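You operate a simulated robot arm through the tools that you are given. There is no shell and no other tool. Be economical: measure what you need, move in short steps, check, and stop when the job is done.

Carry out the task below with a simulated two-armed robot. There is one attempt and no reset: what you move stays moved.

Task
Put the white leaflet on the top deck of the trolley. Take the pink leaflet and leave it on top of the cleaning block. Fetch the card that says "hold" and stand it on the top of the outfeed rollers. Take the lid off the travel mug and lay it down on the top deck of the trolley. Turn the tape tension knob to 4. Put two of the cartons from the top deck of the trolley on the blue notebook. Any order will do. Set down upright: card, carton.

It is judged by the outcome, as a careful person would: the job done as asked, and still so three seconds after it is handed in. It fails if anything else is knocked over, pushed out of place, dropped, spilled or broken. Lids that push on must go on centred and level and be pressed home; caps that screw on are set level and turned clockwise until they are tight.

Robot
Two 7-joint arms with fingered hands on one trunk, on a base that drives. Base frame: it is fixed to the floor where the robot stands at the start and does not move with it; the origin is under the middle of the robot, x ahead of it, y to its left, z up; the surface under the hand at the start is at about z = 0.8. Lengths are in m, angles in rad, forces in N, time in s.
The left shoulder is at the start at [0.03, 0.136, 1.18], the right one opposite. Places, roughly: blue notebook (16x21x2 cm) [2.9, -2.9, 0.7]; card [1.5, -2, 1]; carton [3.25, -3.25, 0.75]; cleaning block (6x8x4 cm) [0.8, -0.6, 0.8]; pink leaflet (1x3x5 cm) [0.8, 0, 0.8]; tape tension knob [4.8, -0.6, 1]; top deck of the trolley [3, -3.1, 0.7]; top of the outfeed rollers [4.4, -1.6, 0.6]; travel mug (8x8x16 cm) [2.8, -3.1, 0.8]; white leaflet (1x3x5 cm) [0.8, 0, 0.8]. Payload 5 kg a hand.
The TCP of each hand is the grasp point between the finger pads, 0.042 m short of the fingertips. In the tool frame z runs along the fingers and y along their closing line. The gripper opens to 0.208 m. The gripper's body begins 0.119 m behind the TCP. The gripper is a hand of 4 fingers: y runs from the thumb to the fingers, the wrist lies at [0, 0, -0.332] in the tool frame.
Orientation is that of the tool frame in the base frame, as a unit quaternion [x, y, z, w]. With the fingers straight down and closing along the base's y, the tool's x points along the base's -x, its y along +y and its z along -z.

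Tools
- The arms move only by the tool servo_tool. It takes "left_commands", "right_commands" or both (then of equal length, played together; a hand with none holds still); each is a list of rows, each a list of 2 entries, a list of its own where there are three numbers: the shift along the tool's x, y, z in units of 50 mm (1.0 is 50 mm), then the turn, a rotation vector about the tool's x, y, z in units of 6 degrees (1.0 is 6 degrees). In form: [[[dx, dy, dz], [rx, ry, rz]], ...]. A call has 1 to 12 rows; each row shifts and turns the commanded pose from where the row before left it, along the tool's axes as they then stand. A call with a number of a shift or a turn outside -1 to 1 is refused whole. Each row takes 0.2 s and may step no farther than 0.05 m and 0.15 rad from the row before; otherwise, the whole call is refused. Where a pose cannot be reached the arm comes as near as it can. A force on the tool above 40 N (or 10 N above the force at the start of the call, whichever is more), or a blocked arm, ends the call early, and 0.2 s more pass. In this call time passes only in rows, and 0.2 s behind the last. It gives the time, the measured TCP pose, the force on the tool (base axes), the opening and the grip force at its end, in the units of the frame above (readings bear some noise), with the torque about the TCP (base axes, N m) and any sound that the robot's microphone picked up, and new pictures: "views" is both (left out), scene, wrist or none (wrist: the cameras of the hands that moved).
- Cameras (640 x 400 px; columns grow to the right, rows downward): "scene" is now at [0.041, -0.0222, 1.8984]; the picture's right is [-0.30, -0.95, 0.00], its down [-0.77, 0.24, -0.59] and it looks along [0.56, -0.18, -0.81] (base axes); focal length 292 px, centre (320, 200). "left" rides on the left gripper at [-0.101, 0, -0.145] in its tool frame; the picture's right is [0.00, -1.00, 0.00], its down [0.82, 0.00, -0.57] and it looks along [0.57, 0.00, 0.82] (tool axes); focal length 261 px, centre (320, 200). "right" rides on the right gripper at [0.101, 0, -0.145] in its tool frame; the picture's right is [0.00, 1.00, 0.00], its down [-0.82, 0.00, -0.57] and it looks along [-0.57, 0.00, 0.82] (tool axes); focal length 261 px, centre (320, 200).
- lift_body(by): slides the trunk up (or, below 0, down) by that many m; the arms and the scene camera ride with it, the base frame stays. It gives what a move gives, with no picture.
- steer(legs): drives the robot by 1 to 6 legs, each [ahead, left, turn to the left] in m, m and rad, along the robot's own axes; the way and the turn of a leg run together, so that a leg with both is an arc; at most 1.5 m and 3.142 rad a leg. The arms and the cameras ride along, it lands a little off, and it stops where it bumps. It gives what a move gives, and a new picture of the scene camera.
- move_fingers(finger1, finger2, finger3, thumb_bend, hand): sets how far each is bent, from 0 (flat) to 100 (curled in); at 30 the hand is open as for a grip, at 70 the pads meet at the TCP. One left out holds its place. A second passes; each finger stops where it meets its share of the squeeze, and holds until it gets a number again. It is the only way to open and close the hand. It gives what a move gives, with no picture; readings hold the bend of each and the force on the fingers (four entries, about 0 where the hand has none), thumb and palm.
- pan_tilt(pan, tilt): turns the head with the scene camera to pan (to the left, within 2.496 rad either way) and tilt (down, from -0.506 to 1.204), counted from straight ahead of the robot. It gives what a move gives, and a new picture of the scene camera.
- measure_at(camera, pixels): for up to 12 pixels [column, row] of the newest picture of that camera ("zoom" is the newest enlarged one), the place [x, y, z] in the base frame of the surface seen there, good to about 0.002 m. It takes no simulated time.
- close_up(camera, box): a new picture of the part [left, top, right, bottom] of that camera's present view, enlarged. It takes no simulated time.
- sign_off(): hands the job in; it is judged then, once.

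Keep the steps short. Do not move on a guess: measure, check each grasp and each placing, and mend mistakes. In all there are 124 turns and 260 pictures (those below and enlarged ones count). Leave the grippers open and the arms clear of the work at the hand-in unless told otherwise, and finish with a single line.

The tools are called after "Call:" by a JSON object that holds its "api" and its "payload". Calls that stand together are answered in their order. servo_tool: Moves the arms, as the interface text tells. Its arguments: {"type":"object","properties":{"left_commands":{"type":"array","items":{"type":"array"}},"right_commands":{"type":"array","items":{"type":"array"}},"views":{"type":"string","enum":["both","scene","wrist","none"]}},"required":[]} The other tools are called the same way: lift_body (by) slides the trunk up or down; move_fingers (finger1, finger2, finger3, thumb_bend, hand) moves the fingers one by one; steer (legs) drives the base; pan_tilt (pan, tilt) turns the head that bears the scene camera; measure_at (camera, pixels) gives the place of the surface under pixels of a picture; close_up (camera, box) takes an enlarged picture of a part of a camera's view; sign_off () hands the job in.

At the start:

```text
t: 0.0
left_eef_pos: [0.7257, 0.0649, 1.1393]
left_orientation: [0.0, 1.0, 0.0, 0.0]
left_contact_force: [0.4, -0.5, 0.9]
left_torque: [0.0, -0.03, -0.02]
left_opening: 0.2078
left_grasp_force: 0.1
left_shape: jaw
left_bend: [30.0, 30.0, 30.0, 30.0]
left_finger forces: [0.0, 0.0, 0.1, 0.0, 0.0, 0.0]
right_eef_pos: [0.4955, -0.4238, 1.0777]
right_orientation: [0.0, 1.0, -0.001, 0.0]
right_contact_force: [0.3, -0.1, -0.1]
right_torque: [-0.01, 0.0, 0.0]
right_opening: 0.2078
right_grasp_force: 0.1
right_shape: jaw
right_bend: [30.0, 30.0, 30.0, 30.0]
right_finger forces: [0.1, 0.1, 0.0, 0.1, 0.1, 0.1]
trunk travel left (down, up): [-0.2, 0.29]
robot x, y, heading: [-0.0021, 0.0026, -0.0]
head pan, tilt: [-0.302, 0.941]
```

scene: 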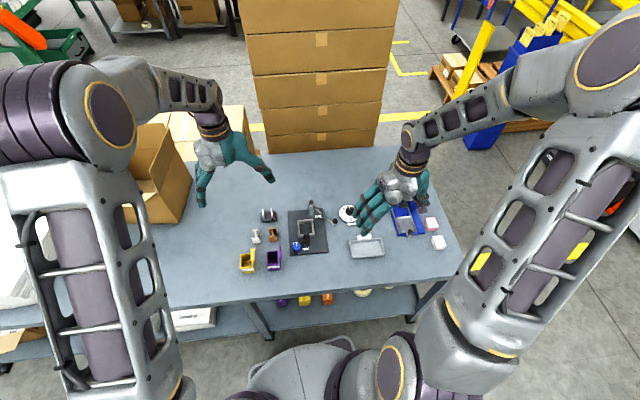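
right: 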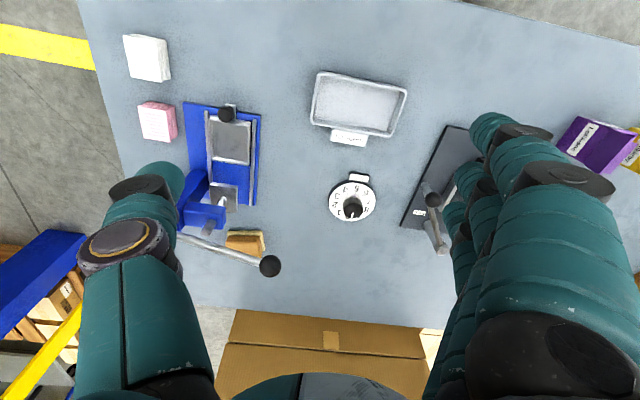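
left: 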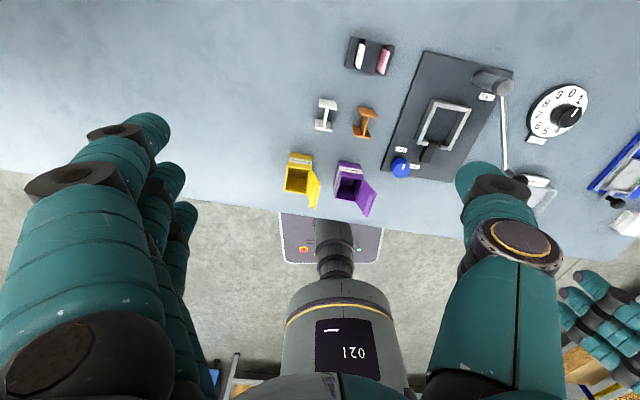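

I see a dark holder with a white and a pink leaflet at left-camera (370,57), and a sponge-like block at right-camera (245,243). I'll zoom in on both and measure them.

Call:
{"api": "close_up", "payload": {"camera": "left", "box": [320, 20, 420, 90]}}

Call:
{"api": "close_up", "payload": {"camera": "right", "box": [100, 20, 300, 290]}}

Call:
{"api": "measure_at", "payload": {"camera": "left", "pixels": [[361, 44], [386, 52], [360, 60], [383, 66], [372, 66], [350, 60], [392, 70], [335, 70], [325, 104], [365, 115]]}}

Call:
{"api": "measure_at", "payload": {"camera": "right", "pixels": [[230, 238], [245, 243], [260, 240], [245, 232], [245, 252], [270, 265], [185, 238], [150, 60], [158, 122]]}}

```text
5.71 times, centred on (370, 55) of left
```

zoom: 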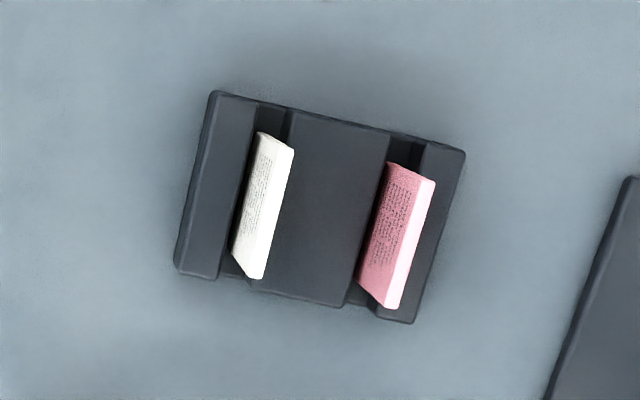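

```text
1.48 times, centred on (200, 155) of right
```

zoom: 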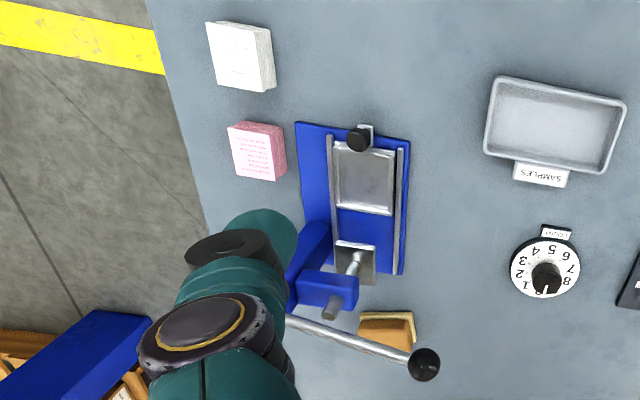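

```text
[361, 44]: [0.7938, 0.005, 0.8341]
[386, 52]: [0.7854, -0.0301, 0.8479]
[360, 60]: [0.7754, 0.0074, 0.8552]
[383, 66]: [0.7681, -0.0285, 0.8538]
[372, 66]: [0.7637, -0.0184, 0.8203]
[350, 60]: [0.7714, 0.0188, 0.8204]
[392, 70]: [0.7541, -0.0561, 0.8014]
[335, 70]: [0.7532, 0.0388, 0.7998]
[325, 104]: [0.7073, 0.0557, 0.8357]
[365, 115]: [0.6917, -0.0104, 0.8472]
```

```text
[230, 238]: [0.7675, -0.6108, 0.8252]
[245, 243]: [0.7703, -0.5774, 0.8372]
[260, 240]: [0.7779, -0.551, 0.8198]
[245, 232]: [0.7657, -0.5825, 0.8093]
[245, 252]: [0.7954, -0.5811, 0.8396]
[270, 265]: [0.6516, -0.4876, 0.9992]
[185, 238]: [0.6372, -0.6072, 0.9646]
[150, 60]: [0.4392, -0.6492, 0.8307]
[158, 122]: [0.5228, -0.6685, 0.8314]
```

The leaflets stand in slots, with tops near z 0.855 and the holder top near 0.82. I'll zoom in again and measure their edges for yaw and centre.

Call:
{"api": "close_up", "payload": {"camera": "left", "box": [320, 20, 420, 90]}}

Call:
{"api": "measure_at", "payload": {"camera": "zoom", "pixels": [[288, 150], [264, 270], [250, 200], [275, 210], [428, 185], [395, 300], [385, 230], [412, 240], [215, 100], [460, 155], [410, 315], [180, 270]]}}

Call:
{"api": "close_up", "payload": {"camera": "scene", "box": [220, 190, 460, 290]}}

```text
5.71 times, centred on (370, 55) of left
```

zoom: 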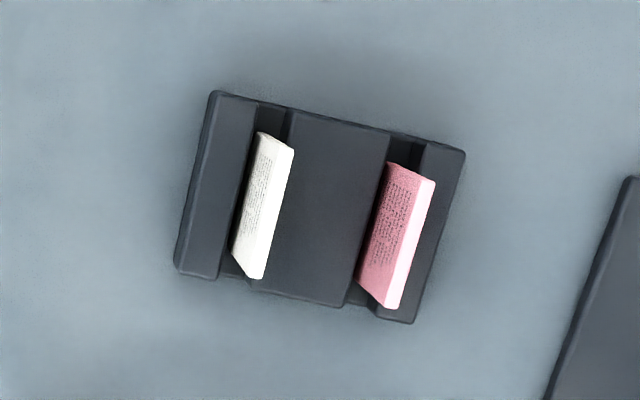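

```text
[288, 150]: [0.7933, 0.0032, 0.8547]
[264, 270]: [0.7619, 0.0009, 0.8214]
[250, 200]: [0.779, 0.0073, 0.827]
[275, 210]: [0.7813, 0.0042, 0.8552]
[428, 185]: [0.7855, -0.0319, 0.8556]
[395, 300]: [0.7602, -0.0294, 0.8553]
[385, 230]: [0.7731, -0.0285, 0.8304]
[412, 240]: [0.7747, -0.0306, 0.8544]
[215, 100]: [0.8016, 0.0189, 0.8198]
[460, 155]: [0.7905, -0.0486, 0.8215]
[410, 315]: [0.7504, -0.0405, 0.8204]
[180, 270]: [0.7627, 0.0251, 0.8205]
```

```text
2.67 times, centred on (340, 240) of scene
```

zoom: 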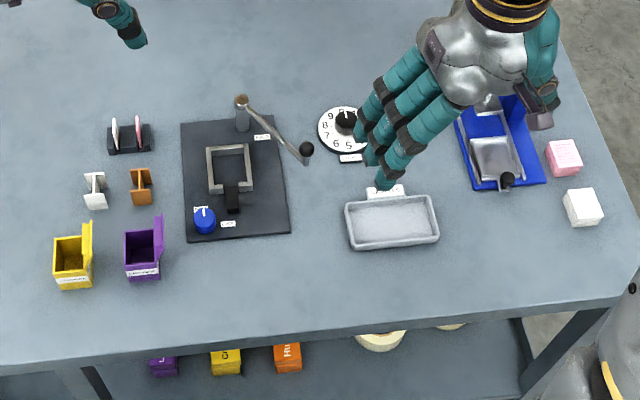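

Both leaflet tops are found: white about (0.779, 0.004) and pink about (0.773, -0.031), with the slot at yaw about -10.5°. I'll pre-shape the left hand for a narrow pinch with the middle finger and thumb, then move it over the holder and look.

Call:
{"api": "move_fingers", "payload": {"hand": "left", "finger1": 30, "finger2": 58, "finger3": 30, "thumb_bend": 58}}

Call:
{"api": "servo_tool", "payload": {"left_commands": [[[0, -0.5, 0.5], [0, 0, 0.9]], [[-0.7, -0.7, 0.7], [0, 0, 0.85]]], "views": "both"}}

Call:
{"api": "measure_at", "payload": {"camera": "scene", "pixels": [[335, 221], [310, 203], [322, 212], [254, 228], [271, 228]]}}

```text
t: 1.0
left_eef_pos: [0.7241, 0.0661, 1.1385]
left_orientation: [0.0, 1.0, 0.0, 0.0]
left_contact_force: [-0.7, -0.7, -0.4]
left_torque: [0.02, -0.05, 0.01]
left_opening: 0.1547
left_grasp_force: 0.1
left_shape: fingers
left_bend: [30.0, 57.0, 30.0, 57.0]
left_finger forces: [0.0, 0.0, 0.0, 0.0, 0.0, 0.0]
right_eef_pos: [0.4943, -0.4247, 1.0781]
right_orientation: [-0.001, 1.0, 0.0, 0.0]
right_contact_force: [-0.3, 0.7, -0.4]
right_torque: [0.01, 0.05, 0.02]
right_opening: 0.2079
right_grasp_force: 0.0
right_shape: jaw
right_bend: [30.0, 30.0, 30.0, 30.0]
right_finger forces: [0.0, 0.0, 0.0, 0.1, 0.0, 0.0]
trunk travel left (down, up): [-0.2, 0.29]
robot x, y, heading: [0.0019, 0.002, 0.002]
head pan, tilt: [-0.302, 0.941]
```

```text
refused: row 2 steps farther than a row can; nothing moved
```

```text
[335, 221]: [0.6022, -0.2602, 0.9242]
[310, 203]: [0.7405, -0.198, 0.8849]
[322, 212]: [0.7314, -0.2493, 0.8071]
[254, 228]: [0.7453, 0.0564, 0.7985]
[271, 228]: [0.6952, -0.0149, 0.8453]
```

The step was refused because each row may move only 50 mm in total. I'll send it again in smaller rows.

Call:
{"api": "servo_tool", "payload": {"left_commands": [[[-0.5, -0.7, 0.4], [0, 0, 0]], [[-0.5, -0.7, 0.4], [0, 0, 0]], [[0, 0, 0.6], [0, 0, 0.9]], [[0, 0, 0.6], [0, 0, 0.85]]], "views": "both"}}

```text
t: 2.0
left_eef_pos: [0.7755, -0.0055, 1.0385]
left_orientation: [0.093, 0.996, 0.0, 0.0]
left_contact_force: [0.3, -0.9, 0.0]
left_torque: [0.07, 0.11, -0.01]
left_opening: 0.1545
left_grasp_force: 0.1
left_shape: fingers
left_bend: [30.0, 57.0, 30.0, 57.0]
left_finger forces: [0.0, 0.1, 0.0, 0.0, 0.0, 0.1]
right_eef_pos: [0.4956, -0.4244, 1.0776]
right_orientation: [0.0, 1.0, 0.0, -0.001]
right_contact_force: [0.2, -0.4, -0.2]
right_torque: [0.06, 0.04, -0.01]
right_opening: 0.2076
right_grasp_force: 0.1
right_shape: jaw
right_bend: [30.0, 30.0, 30.0, 30.0]
right_finger forces: [0.0, 0.0, 0.0, 0.0, 0.0, 0.0]
trunk travel left (down, up): [-0.2, 0.29]
robot x, y, heading: [-0.0009, -0.0002, -0.003]
head pan, tilt: [-0.302, 0.941]
```

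scene: 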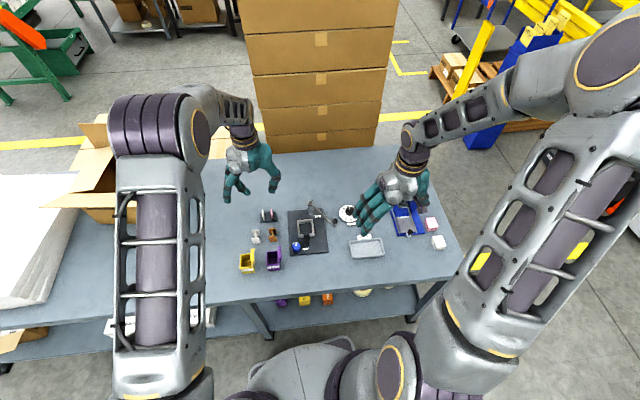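
left: 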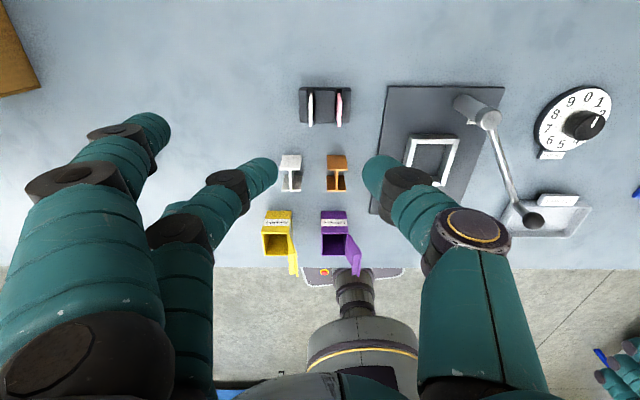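

The middle finger and thumb straddle column 320 with a tip gap of about 7 cm, which is too wide to fit between the leaflets. I'll pinch the leaflet by its edges along the slot instead, with the thumb on the near side, so I'm turning the hand another 90° clockwise.

Call:
{"api": "servo_tool", "payload": {"left_commands": [[[0, 0, 0], [0, 0, 1]], [[0, 0, 0], [0, 0, 1]], [[0, 0, 0], [0, 0, 1]], [[0, 0, 0], [0, 0, 1]], [[0, 0, 0], [0, 0, 1]], [[0, 0, 0], [0, 0, 1]], [[0, 0, 0], [0, 0, 1]], [[0, 0, 0], [0, 0, 1]], [[0, 0, 0], [0, 0, 1]], [[0, 0, 0], [0, 0, 1]], [[0, 0, 0], [0, 0, 1]], [[0, 0, 0], [0, 0, 1]]], "views": "none"}}

Call:
{"api": "servo_tool", "payload": {"left_commands": [[[0, 0, 0], [0, 0, 1]], [[0, 0, 0], [0, 0, 1]], [[0, 0, 0], [0, 0, 1]]], "views": "both"}}

```text
t: 4.6
left_eef_pos: [0.7761, -0.0044, 1.0376]
left_orientation: [0.66, 0.752, 0.0, 0.0]
left_contact_force: [-0.7, 0.3, 0.5]
left_torque: [-0.02, -0.02, -0.02]
left_opening: 0.1543
left_grasp_force: 0.0
left_shape: fingers
left_bend: [30.0, 57.0, 30.0, 57.0]
left_finger forces: [0.0, 0.1, 0.1, 0.0, 0.1, 0.0]
right_eef_pos: [0.4948, -0.4228, 1.0783]
right_orientation: [0.0, 1.0, 0.001, -0.001]
right_contact_force: [0.4, -0.3, -0.1]
right_torque: [-0.02, 0.02, 0.01]
right_opening: 0.2078
right_grasp_force: 0.1
right_shape: jaw
right_bend: [30.0, 30.0, 30.0, 30.0]
right_finger forces: [0.1, 0.1, 0.0, 0.0, 0.1, 0.0]
trunk travel left (down, up): [-0.2, 0.29]
robot x, y, heading: [-0.0029, -0.0018, -0.0]
head pan, tilt: [-0.302, 0.941]
```

```text
t: 5.4
left_eef_pos: [0.7766, -0.0053, 1.0391]
left_orientation: [0.769, 0.639, 0.0, -0.001]
left_contact_force: [0.5, -0.2, 0.2]
left_torque: [-0.03, 0.0, 0.01]
left_opening: 0.1542
left_grasp_force: 0.2
left_shape: fingers
left_bend: [30.0, 57.0, 30.0, 57.0]
left_finger forces: [0.1, 0.0, 0.1, 0.0, 0.0, 0.0]
right_eef_pos: [0.4952, -0.4245, 1.078]
right_orientation: [0.0, 1.0, 0.001, 0.0]
right_contact_force: [-0.1, 0.0, 1.1]
right_torque: [-0.03, 0.02, -0.01]
right_opening: 0.2079
right_grasp_force: 0.1
right_shape: jaw
right_bend: [30.0, 30.0, 30.0, 30.0]
right_finger forces: [0.0, 0.1, 0.0, 0.0, 0.0, 0.0]
trunk travel left (down, up): [-0.2, 0.29]
robot x, y, heading: [-0.0023, 0.0011, -0.005]
head pan, tilt: [-0.302, 0.941]
```

scene: 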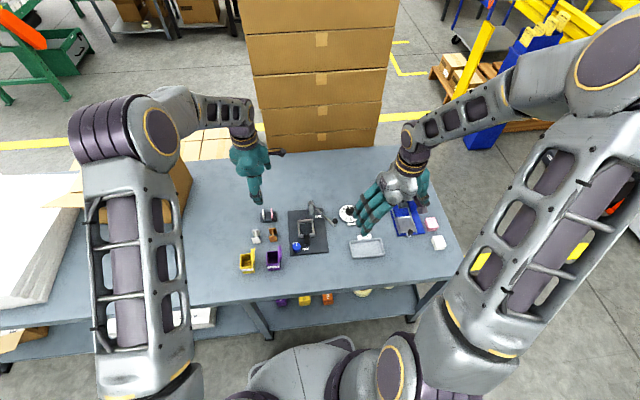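
left: 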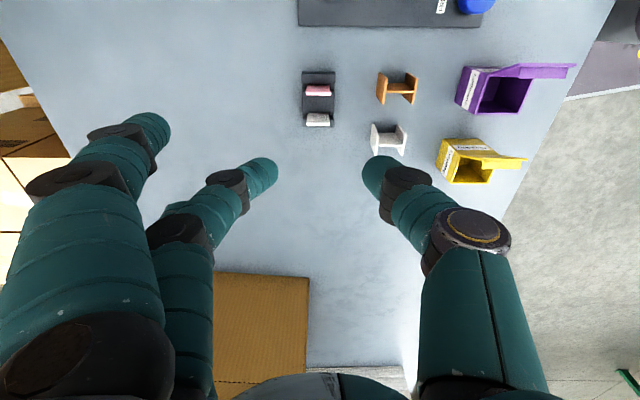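

The turn worked, and the slot now lies along the closing line. I'll narrow the gap a little, move over the pink leaflet and come down to just above it.

Call:
{"api": "move_fingers", "payload": {"hand": "left", "finger2": 61, "thumb_bend": 61}}

Call:
{"api": "servo_tool", "payload": {"left_commands": [[[-0.52, 0.02, 0], [0, 0, 0]], [[0, 0, 0.8], [0, 0, 0]], [[0, 0, 0.8], [0, 0, 0]], [[0, 0, 0.8], [0, 0, 0]]], "views": "wrist"}}

Call:
{"api": "close_up", "payload": {"camera": "left", "box": [220, 80, 440, 220]}}

```text
t: 6.4
left_eef_pos: [0.7761, -0.0048, 1.0384]
left_orientation: [0.769, 0.639, 0.0, 0.001]
left_contact_force: [-0.3, -0.3, -0.3]
left_torque: [-0.03, 0.0, 0.0]
left_opening: 0.1443
left_grasp_force: 0.0
left_shape: fingers
left_bend: [30.0, 61.0, 30.0, 61.0]
left_finger forces: [0.1, 0.0, 0.1, 0.0, 0.0, 0.0]
right_eef_pos: [0.4947, -0.4242, 1.0783]
right_orientation: [-0.001, 1.0, -0.001, 0.0]
right_contact_force: [0.3, 0.2, -0.3]
right_torque: [0.03, 0.03, 0.01]
right_opening: 0.2078
right_grasp_force: 0.0
right_shape: jaw
right_bend: [30.0, 30.0, 30.0, 30.0]
right_finger forces: [0.0, 0.1, 0.0, 0.0, 0.0, 0.1]
trunk travel left (down, up): [-0.2, 0.29]
robot x, y, heading: [-0.0028, -0.0001, -0.003]
head pan, tilt: [-0.302, 0.941]
```

```text
t: 7.4
left_eef_pos: [0.7729, -0.028, 0.9171]
left_orientation: [0.769, 0.64, 0.0, 0.0]
left_contact_force: [1.3, 1.0, 0.3]
left_torque: [-0.05, 0.23, -0.01]
left_opening: 0.1443
left_grasp_force: 0.0
left_shape: fingers
left_bend: [30.0, 61.0, 30.0, 61.0]
left_finger forces: [0.1, 0.1, 0.0, 0.0, 0.1, 0.0]
right_eef_pos: [0.4966, -0.4232, 1.0784]
right_orientation: [0.0, 1.0, -0.001, -0.001]
right_contact_force: [0.4, -0.4, -1.1]
right_torque: [-0.08, 0.1, 0.0]
right_opening: 0.2078
right_grasp_force: 0.0
right_shape: jaw
right_bend: [30.0, 30.0, 30.0, 30.0]
right_finger forces: [0.1, 0.1, 0.0, 0.0, 0.1, 0.1]
trunk travel left (down, up): [-0.2, 0.29]
robot x, y, heading: [0.0015, 0.0002, -0.001]
head pan, tilt: [-0.302, 0.941]
```

left: 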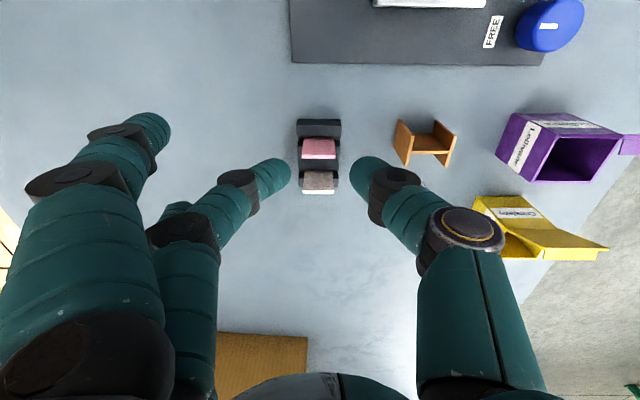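

```text
2.86 times, centred on (330, 150) of left
```

zoom: 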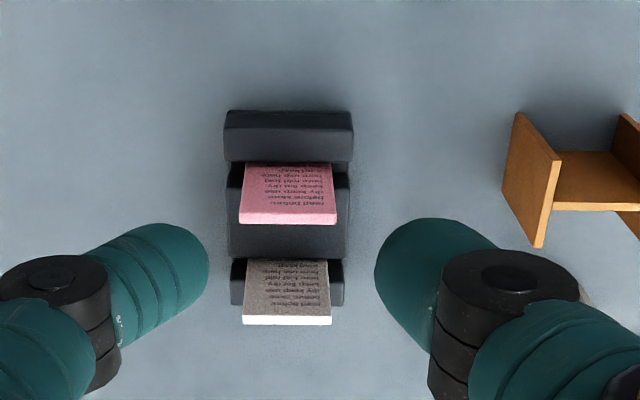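

The thumb and finger straddle the leaflets. I'll measure the pink top edge and the fingertips for exact alignment.

Call:
{"api": "measure_at", "payload": {"camera": "zoom", "pixels": [[242, 218], [335, 218], [290, 218], [245, 320], [330, 320], [205, 250], [378, 250], [170, 225], [420, 220], [120, 320], [430, 330]]}}

```text
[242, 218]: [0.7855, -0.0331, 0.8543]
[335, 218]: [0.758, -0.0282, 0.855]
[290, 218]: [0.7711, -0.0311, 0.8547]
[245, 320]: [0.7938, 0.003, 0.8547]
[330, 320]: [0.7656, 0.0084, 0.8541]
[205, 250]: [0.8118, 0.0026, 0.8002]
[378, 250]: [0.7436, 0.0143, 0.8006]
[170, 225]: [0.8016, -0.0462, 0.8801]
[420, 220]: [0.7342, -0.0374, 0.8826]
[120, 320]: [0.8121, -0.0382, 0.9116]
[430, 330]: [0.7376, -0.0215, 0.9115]
```

The alignment is within 3 mm. I'll lower by 46 mm so the tips stop just above the holder, then close the finger and thumb on the leaflet's edges.

Call:
{"api": "servo_tool", "payload": {"left_commands": [[[-0.06, 0, 0.46], [0, 0, 0]], [[0, 0, 0.46], [0, 0, 0]]], "views": "wrist"}}

Call:
{"api": "move_fingers", "payload": {"hand": "left", "finger2": 70, "thumb_bend": 70}}

Call:
{"api": "close_up", "payload": {"camera": "left", "box": [220, 80, 440, 220]}}

```text
t: 8.0
left_eef_pos: [0.7722, -0.032, 0.8729]
left_orientation: [0.768, 0.64, 0.001, 0.0]
left_contact_force: [-0.4, 0.3, 1.5]
left_torque: [-0.05, 0.09, 0.01]
left_opening: 0.1442
left_grasp_force: 0.1
left_shape: fingers
left_bend: [30.0, 61.0, 30.0, 61.0]
left_finger forces: [0.0, 0.0, 0.0, 0.0, 0.1, 0.0]
right_eef_pos: [0.496, -0.4231, 1.0791]
right_orientation: [0.0, 1.0, 0.0, 0.0]
right_contact_force: [0.5, -0.6, 0.6]
right_torque: [-0.02, -0.02, 0.0]
right_opening: 0.2079
right_grasp_force: 0.0
right_shape: jaw
right_bend: [30.0, 30.0, 30.0, 30.0]
right_finger forces: [0.0, 0.0, 0.0, 0.0, 0.0, 0.0]
trunk travel left (down, up): [-0.2, 0.29]
robot x, y, heading: [0.0022, -0.0026, 0.001]
head pan, tilt: [-0.302, 0.941]
```

left: 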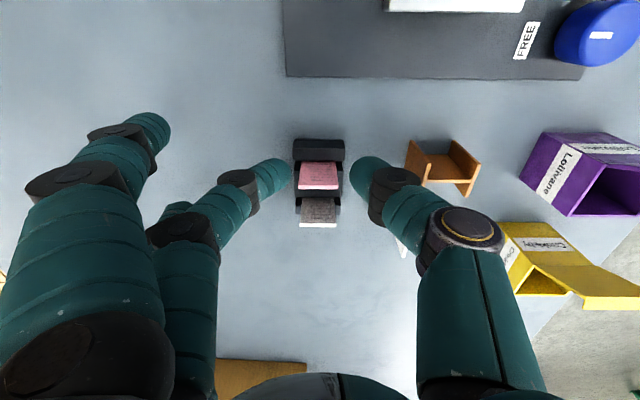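

```text
t: 9.0
left_eef_pos: [0.7709, -0.0332, 0.8729]
left_orientation: [0.769, 0.64, 0.0, 0.001]
left_contact_force: [0.3, 0.7, 0.4]
left_torque: [0.02, -0.02, -0.01]
left_opening: 0.1318
left_grasp_force: 10.0
left_shape: fingers
left_bend: [30.0, 64.0, 30.0, 68.0]
left_finger forces: [0.1, 9.8, 0.0, 0.0, 9.8, 0.0]
right_eef_pos: [0.4951, -0.4234, 1.079]
right_orientation: [0.0, 1.0, 0.0, 0.0]
right_contact_force: [0.2, -0.1, 1.2]
right_torque: [0.0, -0.05, 0.02]
right_opening: 0.2079
right_grasp_force: 0.0
right_shape: jaw
right_bend: [30.0, 30.0, 30.0, 30.0]
right_finger forces: [0.1, 0.1, 0.1, 0.1, 0.0, 0.1]
trunk travel left (down, up): [-0.2, 0.29]
robot x, y, heading: [-0.0001, -0.0012, -0.002]
head pan, tilt: [-0.302, 0.941]
```

```text
2.86 times, centred on (330, 150) of left
```

zoom: 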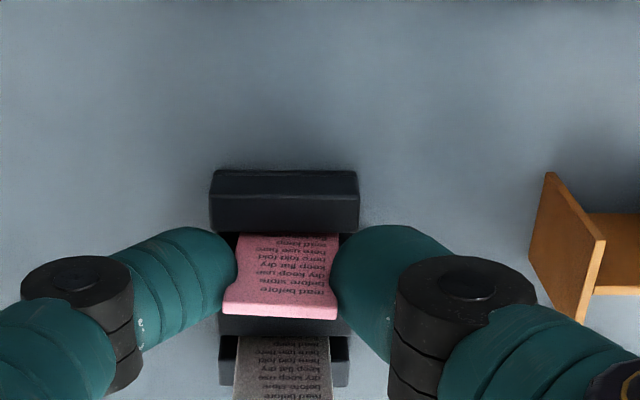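

Pink is gripped at 10 N, and the finger and thumb are on its two edges. I'll lift it straight up and check.

Call:
{"api": "servo_tool", "payload": {"left_commands": [[[0, 0, -0.5], [0, 0, 0]], [[0, 0, -0.8], [0, 0, 0]], [[0, 0, -1], [0, 0, 0]], [[0, 0, -1], [0, 0, 0]]], "views": "wrist"}}

Call:
{"api": "pan_tilt", "payload": {"pan": -0.7, "tilt": 0.8}}

Call:
{"api": "close_up", "payload": {"camera": "right", "box": [150, 80, 300, 300]}}

```text
t: 10.0
left_eef_pos: [0.7698, -0.033, 1.0381]
left_orientation: [0.768, 0.64, 0.0, -0.001]
left_contact_force: [-1.1, 0.3, -1.5]
left_torque: [0.02, -0.16, -0.04]
left_opening: 0.1319
left_grasp_force: 9.9
left_shape: fingers
left_bend: [30.0, 64.0, 30.0, 68.0]
left_finger forces: [0.1, 9.8, 0.0, 0.0, 9.7, 0.0]
right_eef_pos: [0.495, -0.424, 1.08]
right_orientation: [0.0, 1.0, 0.0, 0.0]
right_contact_force: [-1.0, 0.7, 0.6]
right_torque: [0.0, -0.1, -0.03]
right_opening: 0.2076
right_grasp_force: 0.1
right_shape: jaw
right_bend: [30.0, 30.0, 30.0, 30.0]
right_finger forces: [0.1, 0.0, 0.0, 0.1, 0.1, 0.0]
trunk travel left (down, up): [-0.2, 0.29]
robot x, y, heading: [0.0006, -0.0023, 0.005]
head pan, tilt: [-0.302, 0.941]
```

left: 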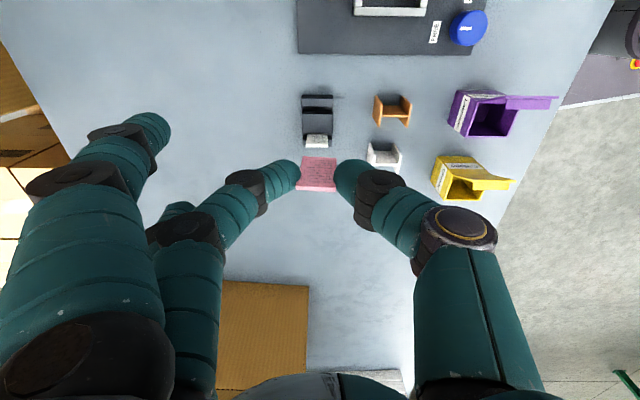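

```text
t: 10.9
left_eef_pos: [0.7715, -0.0338, 1.0372]
left_orientation: [0.769, 0.64, 0.0, -0.001]
left_contact_force: [-0.1, 0.4, -0.1]
left_torque: [-0.01, -0.03, 0.01]
left_opening: 0.1318
left_grasp_force: 9.7
left_shape: fingers
left_bend: [30.0, 64.0, 30.0, 68.0]
left_finger forces: [0.1, 9.8, 0.1, 0.1, 9.8, 0.0]
right_eef_pos: [0.495, -0.4238, 1.0787]
right_orientation: [0.001, 1.0, 0.001, 0.0]
right_contact_force: [0.2, 0.5, 0.4]
right_torque: [-0.03, -0.01, 0.04]
right_opening: 0.2077
right_grasp_force: 0.1
right_shape: jaw
right_bend: [30.0, 30.0, 30.0, 30.0]
right_finger forces: [0.0, 0.0, 0.1, 0.1, 0.0, 0.0]
trunk travel left (down, up): [-0.2, 0.29]
robot x, y, heading: [0.002, 0.0012, 0.0]
head pan, tilt: [-0.7, 0.799]
```

scene: 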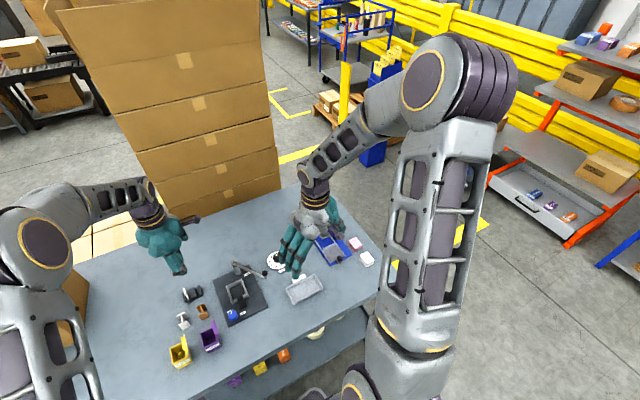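

```text
1.82 times, centred on (225, 190) of right
```

zoom: 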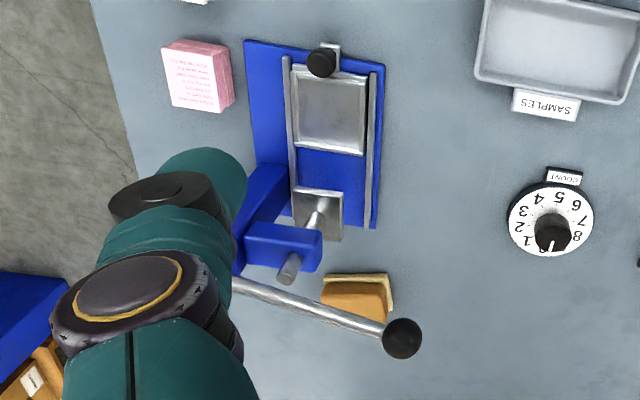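

Pink is held firmly. The block sits beyond the blue press's lever, whose knob is near (0.65, -0.49, 1.0). I'll raise both hands well above it and then drive sideways to the right.

Call:
{"api": "servo_tool", "payload": {"left_commands": [[[0, 0, -1], [0, 0, 0]], [[0, 0, -1], [0, 0, 0]], [[0, 0, -0.6], [0, 0, 0]]], "right_commands": [[[0, 0, -1], [0, 0, 0]], [[0, 0, -1], [0, 0, 0]], [[0, 0, -0.8], [0, 0, 0]]], "views": "none"}}

Call:
{"api": "steer", "payload": {"legs": [[0, -0.5, 0]]}}

Call:
{"api": "pan_tilt", "payload": {"pan": 0.0, "tilt": 0.95}}

```text
t: 11.7
left_eef_pos: [0.7702, -0.0336, 1.1683]
left_orientation: [0.769, 0.64, 0.0, 0.001]
left_contact_force: [-2.1, 0.6, -0.5]
left_torque: [-0.06, -0.13, 0.03]
left_opening: 0.1318
left_grasp_force: 9.5
left_shape: fingers
left_bend: [30.0, 64.0, 30.0, 68.0]
left_finger forces: [0.0, 9.8, 0.0, 0.1, 9.7, 0.0]
right_eef_pos: [0.4926, -0.4217, 1.2202]
right_orientation: [0.0, 1.0, 0.0, 0.0]
right_contact_force: [-1.3, 0.0, 0.4]
right_torque: [-0.03, -0.14, 0.03]
right_opening: 0.2075
right_grasp_force: 0.0
right_shape: jaw
right_bend: [30.0, 30.0, 30.0, 30.0]
right_finger forces: [0.0, 0.1, 0.0, 0.0, 0.0, 0.0]
trunk travel left (down, up): [-0.2, 0.29]
robot x, y, heading: [0.001, -0.0004, -0.003]
head pan, tilt: [-0.7, 0.799]
```

```text
t: 14.2
left_eef_pos: [0.7565, -0.4295, 1.1691]
left_orientation: [0.763, 0.646, -0.001, 0.0]
left_contact_force: [-2.2, 0.0, 1.0]
left_torque: [0.07, -0.15, 0.01]
left_opening: 0.1316
left_grasp_force: 9.9
left_shape: fingers
left_bend: [30.0, 64.0, 30.0, 68.0]
left_finger forces: [0.1, 9.8, 0.1, 0.0, 9.8, 0.1]
right_eef_pos: [0.4892, -0.822, 1.2185]
right_orientation: [-0.011, 1.0, 0.0, 0.0]
right_contact_force: [-2.1, -0.2, 0.0]
right_torque: [0.09, -0.18, 0.01]
right_opening: 0.2081
right_grasp_force: 0.0
right_shape: jaw
right_bend: [30.0, 30.0, 30.0, 30.0]
right_finger forces: [0.0, 0.0, 0.1, 0.0, 0.0, 0.0]
trunk travel left (down, up): [-0.2, 0.29]
robot x, y, heading: [-0.0121, -0.4129, 0.022]
head pan, tilt: [-0.7, 0.799]
stopped in leg 1: the robot was blocked; the commanded pose is now the measured one
```

scene: 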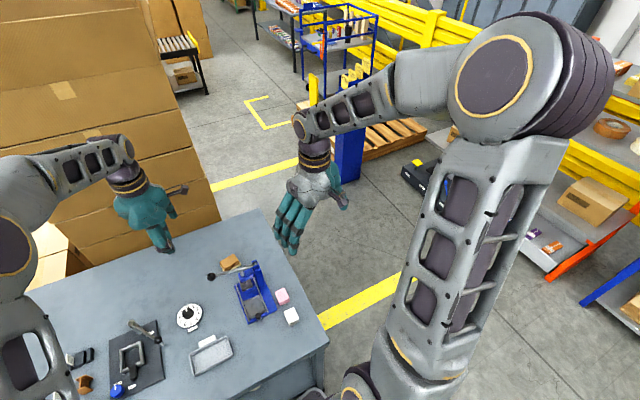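

```text
t: 15.2
left_eef_pos: [0.7578, -0.428, 1.1677]
left_orientation: [0.762, 0.647, 0.0, 0.0]
left_contact_force: [-0.5, 0.2, 0.4]
left_torque: [-0.04, 0.03, -0.01]
left_opening: 0.1316
left_grasp_force: 9.5
left_shape: fingers
left_bend: [30.0, 64.0, 30.0, 68.0]
left_finger forces: [0.1, 9.8, 0.0, 0.0, 9.8, 0.0]
right_eef_pos: [0.493, -0.8204, 1.2173]
right_orientation: [-0.01, 1.0, -0.001, 0.0]
right_contact_force: [-0.1, -0.7, 0.1]
right_torque: [-0.03, 0.01, 0.03]
right_opening: 0.208
right_grasp_force: 0.1
right_shape: jaw
right_bend: [30.0, 30.0, 30.0, 30.0]
right_finger forces: [0.1, 0.1, 0.0, 0.0, 0.0, 0.0]
trunk travel left (down, up): [-0.2, 0.29]
robot x, y, heading: [-0.0125, -0.41, 0.021]
head pan, tilt: [0.0, 0.949]
```

scene: 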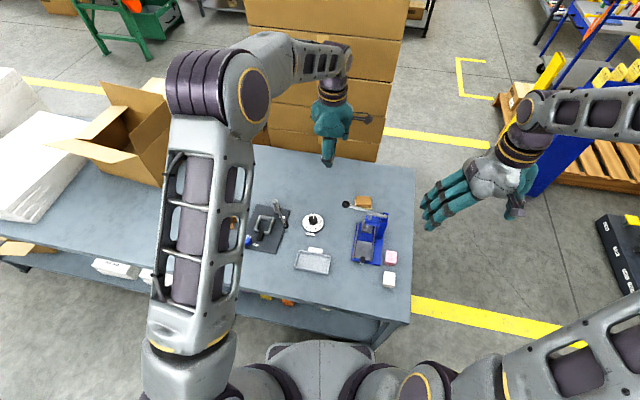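

The base bumped something, probably the table leg, at y = -0.41. That's close enough. I'll zoom in on the block at scene (363,201) and measure it.

Call:
{"api": "close_up", "payload": {"camera": "scene", "box": [320, 170, 420, 240]}}

Call:
{"api": "measure_at", "payload": {"camera": "zoom", "pixels": [[230, 165], [330, 165], [340, 185], [235, 190], [280, 180], [235, 215], [165, 205], [250, 235], [340, 290], [400, 290], [300, 230], [285, 160]]}}

```text
5.71 times, centred on (370, 205) of scene
```

zoom: 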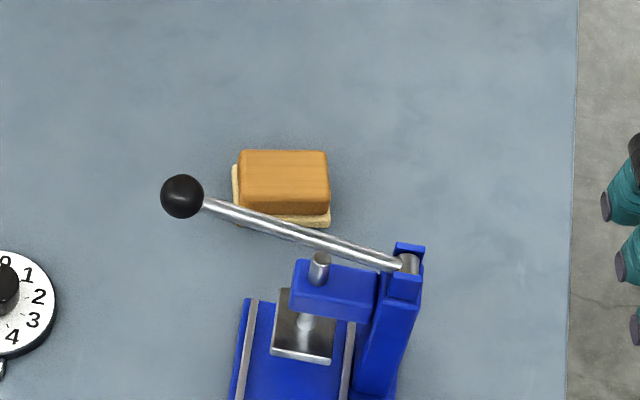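

```text
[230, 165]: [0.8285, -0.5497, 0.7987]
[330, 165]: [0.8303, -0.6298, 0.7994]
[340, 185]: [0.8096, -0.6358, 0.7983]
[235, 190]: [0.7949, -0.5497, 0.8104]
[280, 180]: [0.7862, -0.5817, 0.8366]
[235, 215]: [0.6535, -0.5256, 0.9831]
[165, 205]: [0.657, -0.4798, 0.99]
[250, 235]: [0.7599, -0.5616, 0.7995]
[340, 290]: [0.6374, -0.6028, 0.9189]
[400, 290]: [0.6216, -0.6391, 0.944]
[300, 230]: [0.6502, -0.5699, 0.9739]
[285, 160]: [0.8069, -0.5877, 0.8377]
```

The block top is about 5×7 cm, centred near (0.79, -0.587) at z 0.838. The lever runs at x 0.65, z 0.97–1.0. I'll yaw the hand to about -120° so it leans away from the lever and move over the block while still high.

Call:
{"api": "servo_tool", "payload": {"left_commands": [[[0, 0, 0], [0, 0, 1]], [[0, 0, 0], [0, 0, 1]], [[0, 0, 0], [0, 0, 1]], [[0, 0, 0], [0, 0, 0.35]], [[-0.65, 0.73, 0], [0, 0, 0]], [[-0.65, 0.73, 0], [0, 0, 0]], [[-0.65, 0.73, 0], [0, 0, 0]]], "views": "both"}}

Call:
{"api": "measure_at", "payload": {"camera": "scene", "pixels": [[320, 120], [280, 140], [390, 150], [370, 30]]}}

```text
t: 16.8
left_eef_pos: [0.8073, -0.5671, 1.1674]
left_orientation: [0.863, 0.505, 0.0, -0.001]
left_contact_force: [1.0, -0.6, -0.2]
left_torque: [0.06, 0.16, 0.0]
left_opening: 0.1314
left_grasp_force: 9.7
left_shape: fingers
left_bend: [30.0, 64.0, 30.0, 68.0]
left_finger forces: [0.0, 9.8, 0.0, 0.0, 9.7, 0.1]
right_eef_pos: [0.4944, -0.8237, 1.2165]
right_orientation: [-0.01, 1.0, 0.0, -0.001]
right_contact_force: [-0.5, -2.4, -1.7]
right_torque: [0.23, 0.07, 0.02]
right_opening: 0.2077
right_grasp_force: 0.0
right_shape: jaw
right_bend: [30.0, 30.0, 30.0, 30.0]
right_finger forces: [0.0, 0.0, 0.0, 0.0, 0.0, 0.0]
trunk travel left (down, up): [-0.2, 0.29]
robot x, y, heading: [-0.0094, -0.4061, 0.021]
head pan, tilt: [0.0, 0.949]
```

scene: 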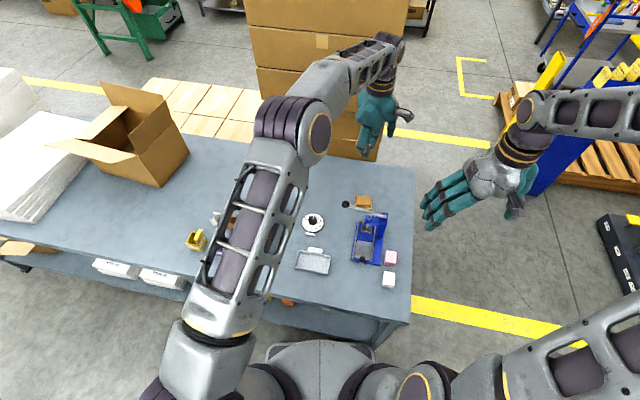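
left: 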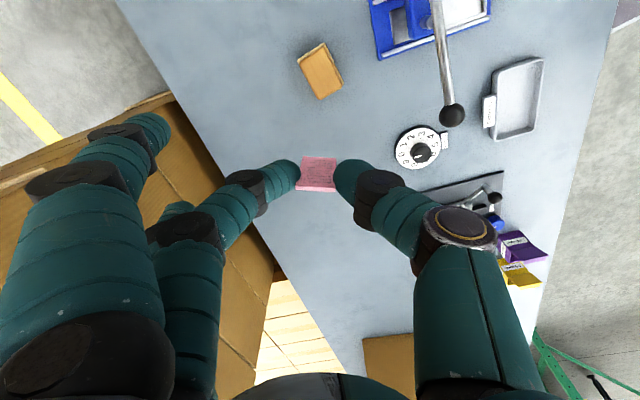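

```text
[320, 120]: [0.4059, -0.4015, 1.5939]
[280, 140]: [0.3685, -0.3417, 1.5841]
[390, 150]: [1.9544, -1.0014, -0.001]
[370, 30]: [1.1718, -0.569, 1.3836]
```

Clear so far; the box stack's near face is at x about 1.1. Now I'll tilt the hand 45° at this height so the leaflet's bottom edge leads.

Call:
{"api": "servo_tool", "payload": {"left_commands": [[[0, 0, 0], [0, -1, 0]], [[0, 0, 0], [0, -1, 0]], [[0, 0, 0], [0, -1, 0]], [[0, 0, 0], [0, -1, 0]], [[0, 0, 0], [0, -1, 0]], [[0, 0, 0], [0, -1, 0]], [[0, 0, 0], [0, -1, 0]], [[0, 0, 0], [0, -0.5, 0]]], "views": "both"}}

```text
t: 18.6
left_eef_pos: [0.806, -0.5658, 1.1679]
left_orientation: [0.798, 0.466, -0.331, 0.193]
left_contact_force: [0.2, 0.1, 1.4]
left_torque: [0.07, -0.01, -0.06]
left_opening: 0.1312
left_grasp_force: 9.6
left_shape: fingers
left_bend: [30.0, 64.0, 30.0, 68.0]
left_finger forces: [0.0, 9.8, 0.1, 0.0, 9.8, 0.1]
right_eef_pos: [0.4918, -0.821, 1.2171]
right_orientation: [-0.01, 1.0, 0.0, 0.0]
right_contact_force: [0.9, -0.2, -0.7]
right_torque: [0.01, 0.03, 0.0]
right_opening: 0.2078
right_grasp_force: 0.0
right_shape: jaw
right_bend: [30.0, 30.0, 30.0, 30.0]
right_finger forces: [0.0, 0.0, 0.1, 0.1, 0.1, 0.0]
trunk travel left (down, up): [-0.2, 0.29]
robot x, y, heading: [-0.0156, -0.4092, 0.023]
head pan, tilt: [0.0, 0.949]
```

scene: 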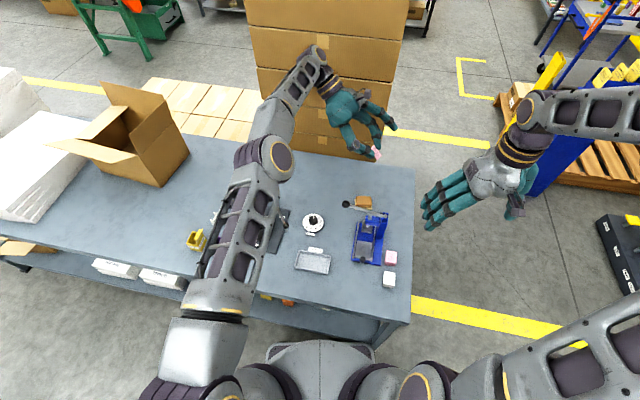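
left: 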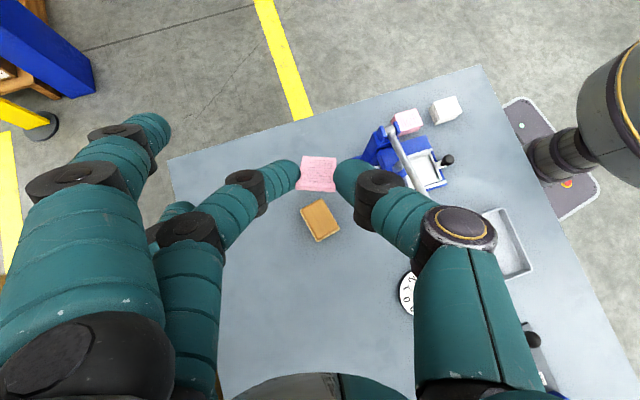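

The hand tilted as planned. The elbow at scene (265,158) will come down with the hand, so I'll measure its height before descending.

Call:
{"api": "measure_at", "payload": {"camera": "scene", "pixels": [[265, 160], [240, 190], [280, 120], [300, 75], [340, 95], [385, 95], [283, 213]]}}

Call:
{"api": "measure_at", "payload": {"camera": "left", "pixels": [[303, 200], [327, 200], [315, 240], [340, 232], [303, 186], [333, 186], [304, 160], [335, 160], [450, 370]]}}

```text
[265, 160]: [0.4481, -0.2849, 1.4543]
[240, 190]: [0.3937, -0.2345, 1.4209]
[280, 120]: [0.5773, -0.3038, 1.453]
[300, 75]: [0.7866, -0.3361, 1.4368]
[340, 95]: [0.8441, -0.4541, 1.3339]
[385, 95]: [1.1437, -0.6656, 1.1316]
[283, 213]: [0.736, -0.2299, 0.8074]
```

```text
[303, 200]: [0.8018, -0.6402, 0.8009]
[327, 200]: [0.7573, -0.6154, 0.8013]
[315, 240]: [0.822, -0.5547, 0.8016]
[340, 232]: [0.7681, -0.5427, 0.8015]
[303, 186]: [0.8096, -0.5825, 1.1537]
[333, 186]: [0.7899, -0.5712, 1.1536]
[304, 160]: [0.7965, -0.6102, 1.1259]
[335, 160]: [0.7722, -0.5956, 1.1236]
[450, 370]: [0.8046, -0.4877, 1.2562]
```

There's plenty of clearance: the elbow is at 1.45. The leaflet's bottom edge is near (0.784, -0.603, 1.12), right above the block. I'll descend 25 cm straight down.

Call:
{"api": "servo_tool", "payload": {"left_commands": [[[0.6, -0.06, 0.76], [0, 0, 0]], [[0.7, 0, 0.7], [0, 0, 0]], [[0.7, 0, 0.7], [0, 0, 0]], [[0.7, 0, 0.7], [0, 0, 0]], [[0.7, 0, 0.7], [0, 0, 0]]], "views": "both"}}

Call:
{"api": "close_up", "payload": {"camera": "left", "box": [240, 110, 420, 240]}}

Call:
{"api": "close_up", "payload": {"camera": "scene", "box": [300, 120, 440, 240]}}

```text
t: 19.8
left_eef_pos: [0.7898, -0.5674, 0.9231]
left_orientation: [0.798, 0.465, -0.332, 0.193]
left_contact_force: [1.7, 0.0, 1.8]
left_torque: [0.01, 0.02, -0.01]
left_opening: 0.1317
left_grasp_force: 9.9
left_shape: fingers
left_bend: [30.0, 64.0, 30.0, 68.0]
left_finger forces: [0.0, 9.4, 0.0, 0.0, 9.5, 0.0]
left hand out of reach, approached as far as the arm can: row 5
right_eef_pos: [0.4933, -0.8208, 1.2185]
right_orientation: [-0.011, 1.0, 0.001, -0.001]
right_contact_force: [0.2, 0.2, -0.4]
right_torque: [-0.08, 0.0, 0.01]
right_opening: 0.2081
right_grasp_force: 0.1
right_shape: jaw
right_bend: [30.0, 30.0, 30.0, 30.0]
right_finger forces: [0.0, 0.0, 0.1, 0.0, 0.0, 0.1]
trunk travel left (down, up): [-0.2, 0.29]
robot x, y, heading: [-0.0128, -0.4051, 0.023]
head pan, tilt: [0.0, 0.949]
```

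scene: 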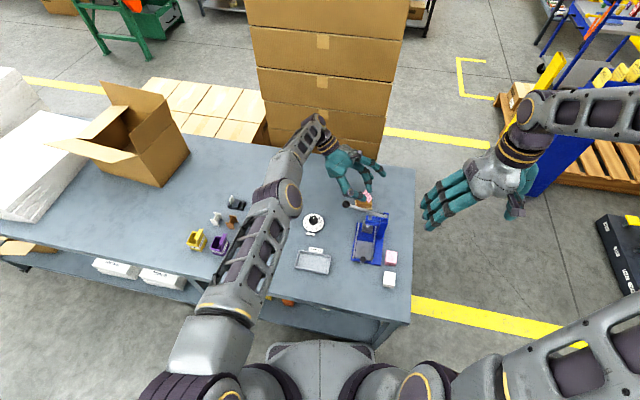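
left: 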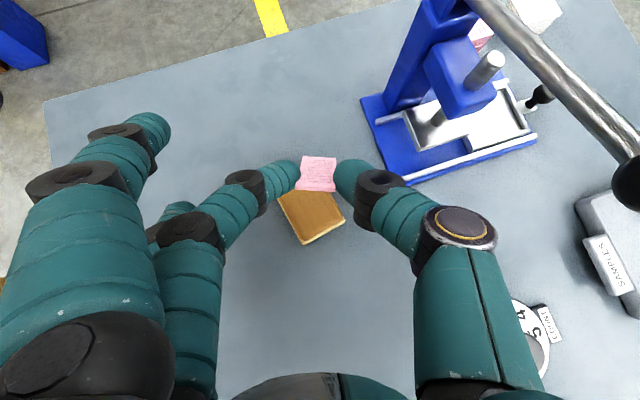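

```text
3.08 times, centred on (330, 175) of left
```

zoom: 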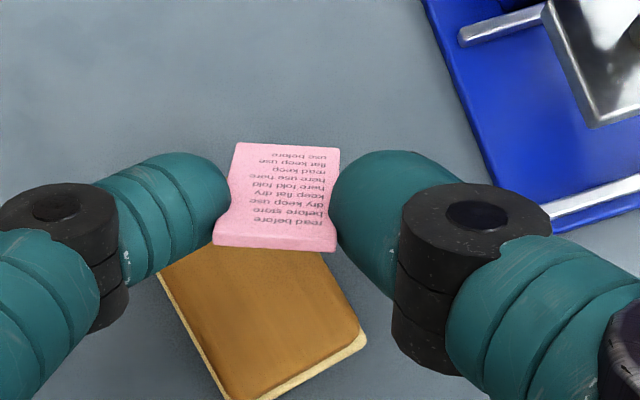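

```text
3.33 times, centred on (370, 180) of scene
```

zoom: 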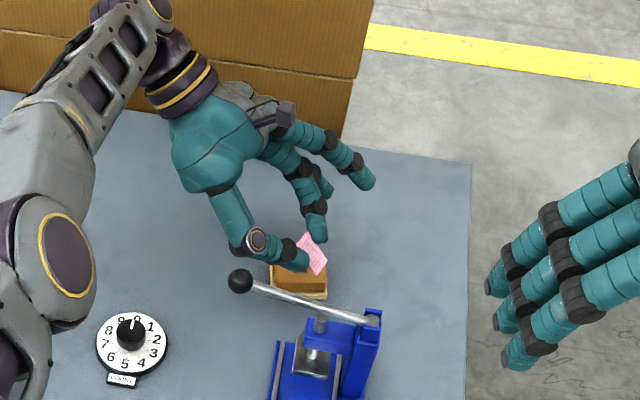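

The arm reached its limit about 3 cm too high. I'll measure the leaflet's bottom edge and the block, then bring the trunk down for the rest.

Call:
{"api": "measure_at", "payload": {"camera": "left", "pixels": [[306, 159], [335, 159], [300, 187], [333, 187], [282, 196], [340, 207], [305, 238], [300, 208], [325, 220]]}}

```text
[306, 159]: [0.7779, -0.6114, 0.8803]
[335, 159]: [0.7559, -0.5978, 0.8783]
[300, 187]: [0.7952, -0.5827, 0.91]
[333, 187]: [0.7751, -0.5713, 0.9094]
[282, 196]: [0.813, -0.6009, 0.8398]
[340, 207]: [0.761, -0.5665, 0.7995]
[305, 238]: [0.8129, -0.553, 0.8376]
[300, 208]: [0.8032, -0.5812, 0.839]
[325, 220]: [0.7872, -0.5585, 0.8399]
```

The bottom edge is at (0.767, -0.605, 0.876), about 3.5 cm above the block. I'll lower the trunk 3 cm and look again.

Call:
{"api": "lift_body", "payload": {"by": -0.03}}

Call:
{"api": "close_up", "payload": {"camera": "left", "box": [240, 110, 420, 240]}}

Call:
{"api": "measure_at", "payload": {"camera": "zoom", "pixels": [[238, 148], [335, 155], [225, 235], [325, 240]]}}

```text
t: 20.6
left_eef_pos: [0.79, -0.5673, 0.8949]
left_orientation: [0.798, 0.465, -0.331, 0.194]
left_contact_force: [-0.5, 0.7, 0.3]
left_torque: [0.03, -0.06, 0.06]
left_opening: 0.1313
left_grasp_force: 10.0
left_shape: fingers
left_bend: [30.0, 64.0, 30.0, 68.0]
left_finger forces: [0.0, 9.5, 0.0, 0.0, 9.5, 0.0]
right_eef_pos: [0.4916, -0.821, 1.188]
right_orientation: [-0.011, 1.0, -0.001, 0.0]
right_contact_force: [-0.3, 0.5, 0.0]
right_torque: [-0.01, -0.03, 0.01]
right_opening: 0.2079
right_grasp_force: 0.0
right_shape: jaw
right_bend: [30.0, 30.0, 30.0, 30.0]
right_finger forces: [0.0, 0.0, 0.1, 0.2, 0.0, 0.1]
trunk travel left (down, up): [-0.17, 0.32]
robot x, y, heading: [-0.0093, -0.4094, 0.019]
head pan, tilt: [0.0, 0.949]
```

```text
3.08 times, centred on (330, 175) of left
```

zoom: 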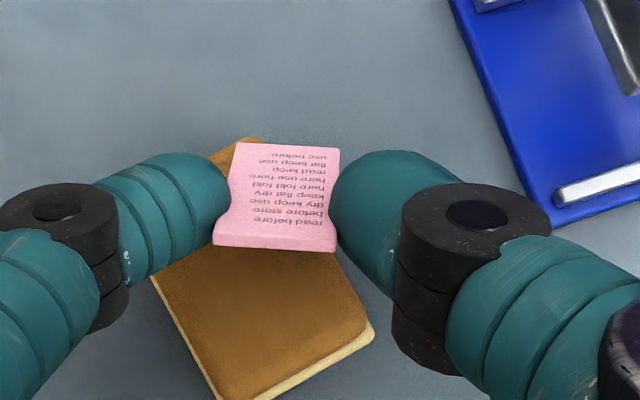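

```text
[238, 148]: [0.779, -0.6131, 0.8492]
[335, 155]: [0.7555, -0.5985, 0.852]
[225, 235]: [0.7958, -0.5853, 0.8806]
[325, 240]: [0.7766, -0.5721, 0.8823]
```

The bottom edge is about 5 mm above the block but 12 mm too near the robot. I'll shift 12 mm away from the robot and check.

Call:
{"api": "servo_tool", "payload": {"left_commands": [[[0.085, 0.21, -0.085], [0, 0, 0]]], "views": "none"}}

Call:
{"api": "close_up", "payload": {"camera": "left", "box": [240, 110, 420, 240]}}

Call:
{"api": "measure_at", "payload": {"camera": "zoom", "pixels": [[238, 148], [335, 155], [225, 235], [325, 240], [280, 300], [360, 315]]}}

```text
t: 21.0
left_eef_pos: [0.7882, -0.5679, 0.8947]
left_orientation: [0.798, 0.465, -0.332, 0.193]
left_contact_force: [-0.6, 0.3, 1.0]
left_torque: [0.05, -0.02, 0.02]
left_opening: 0.1314
left_grasp_force: 9.8
left_shape: fingers
left_bend: [30.0, 64.0, 30.0, 68.0]
left_finger forces: [0.1, 9.5, 0.0, 0.0, 9.5, 0.0]
left hand out of reach, approached as far as the arm can: row 1
right_eef_pos: [0.4908, -0.8207, 1.1875]
right_orientation: [-0.01, 1.0, 0.001, 0.0]
right_contact_force: [-0.1, -0.7, 0.2]
right_torque: [-0.03, -0.02, 0.04]
right_opening: 0.2081
right_grasp_force: 0.1
right_shape: jaw
right_bend: [30.0, 30.0, 30.0, 30.0]
right_finger forces: [0.0, 0.0, 0.1, 0.0, 0.0, 0.1]
trunk travel left (down, up): [-0.17, 0.32]
robot x, y, heading: [-0.016, -0.4084, 0.019]
head pan, tilt: [0.0, 0.949]
```

```text
3.08 times, centred on (330, 175) of left
```

zoom: 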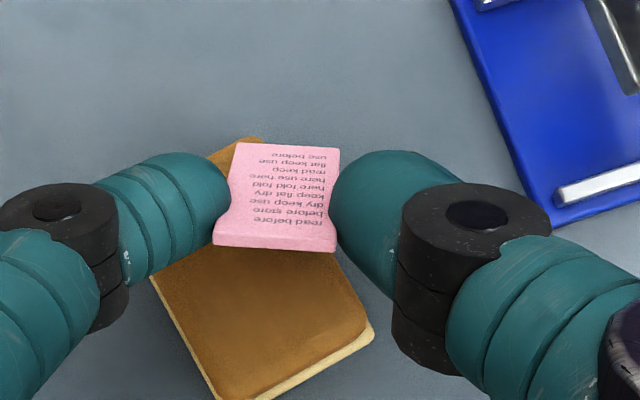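

```text
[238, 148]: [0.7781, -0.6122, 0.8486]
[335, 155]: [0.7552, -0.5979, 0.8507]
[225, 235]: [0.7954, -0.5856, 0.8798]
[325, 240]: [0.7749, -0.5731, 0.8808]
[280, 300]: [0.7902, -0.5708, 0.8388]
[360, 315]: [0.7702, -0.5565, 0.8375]
```

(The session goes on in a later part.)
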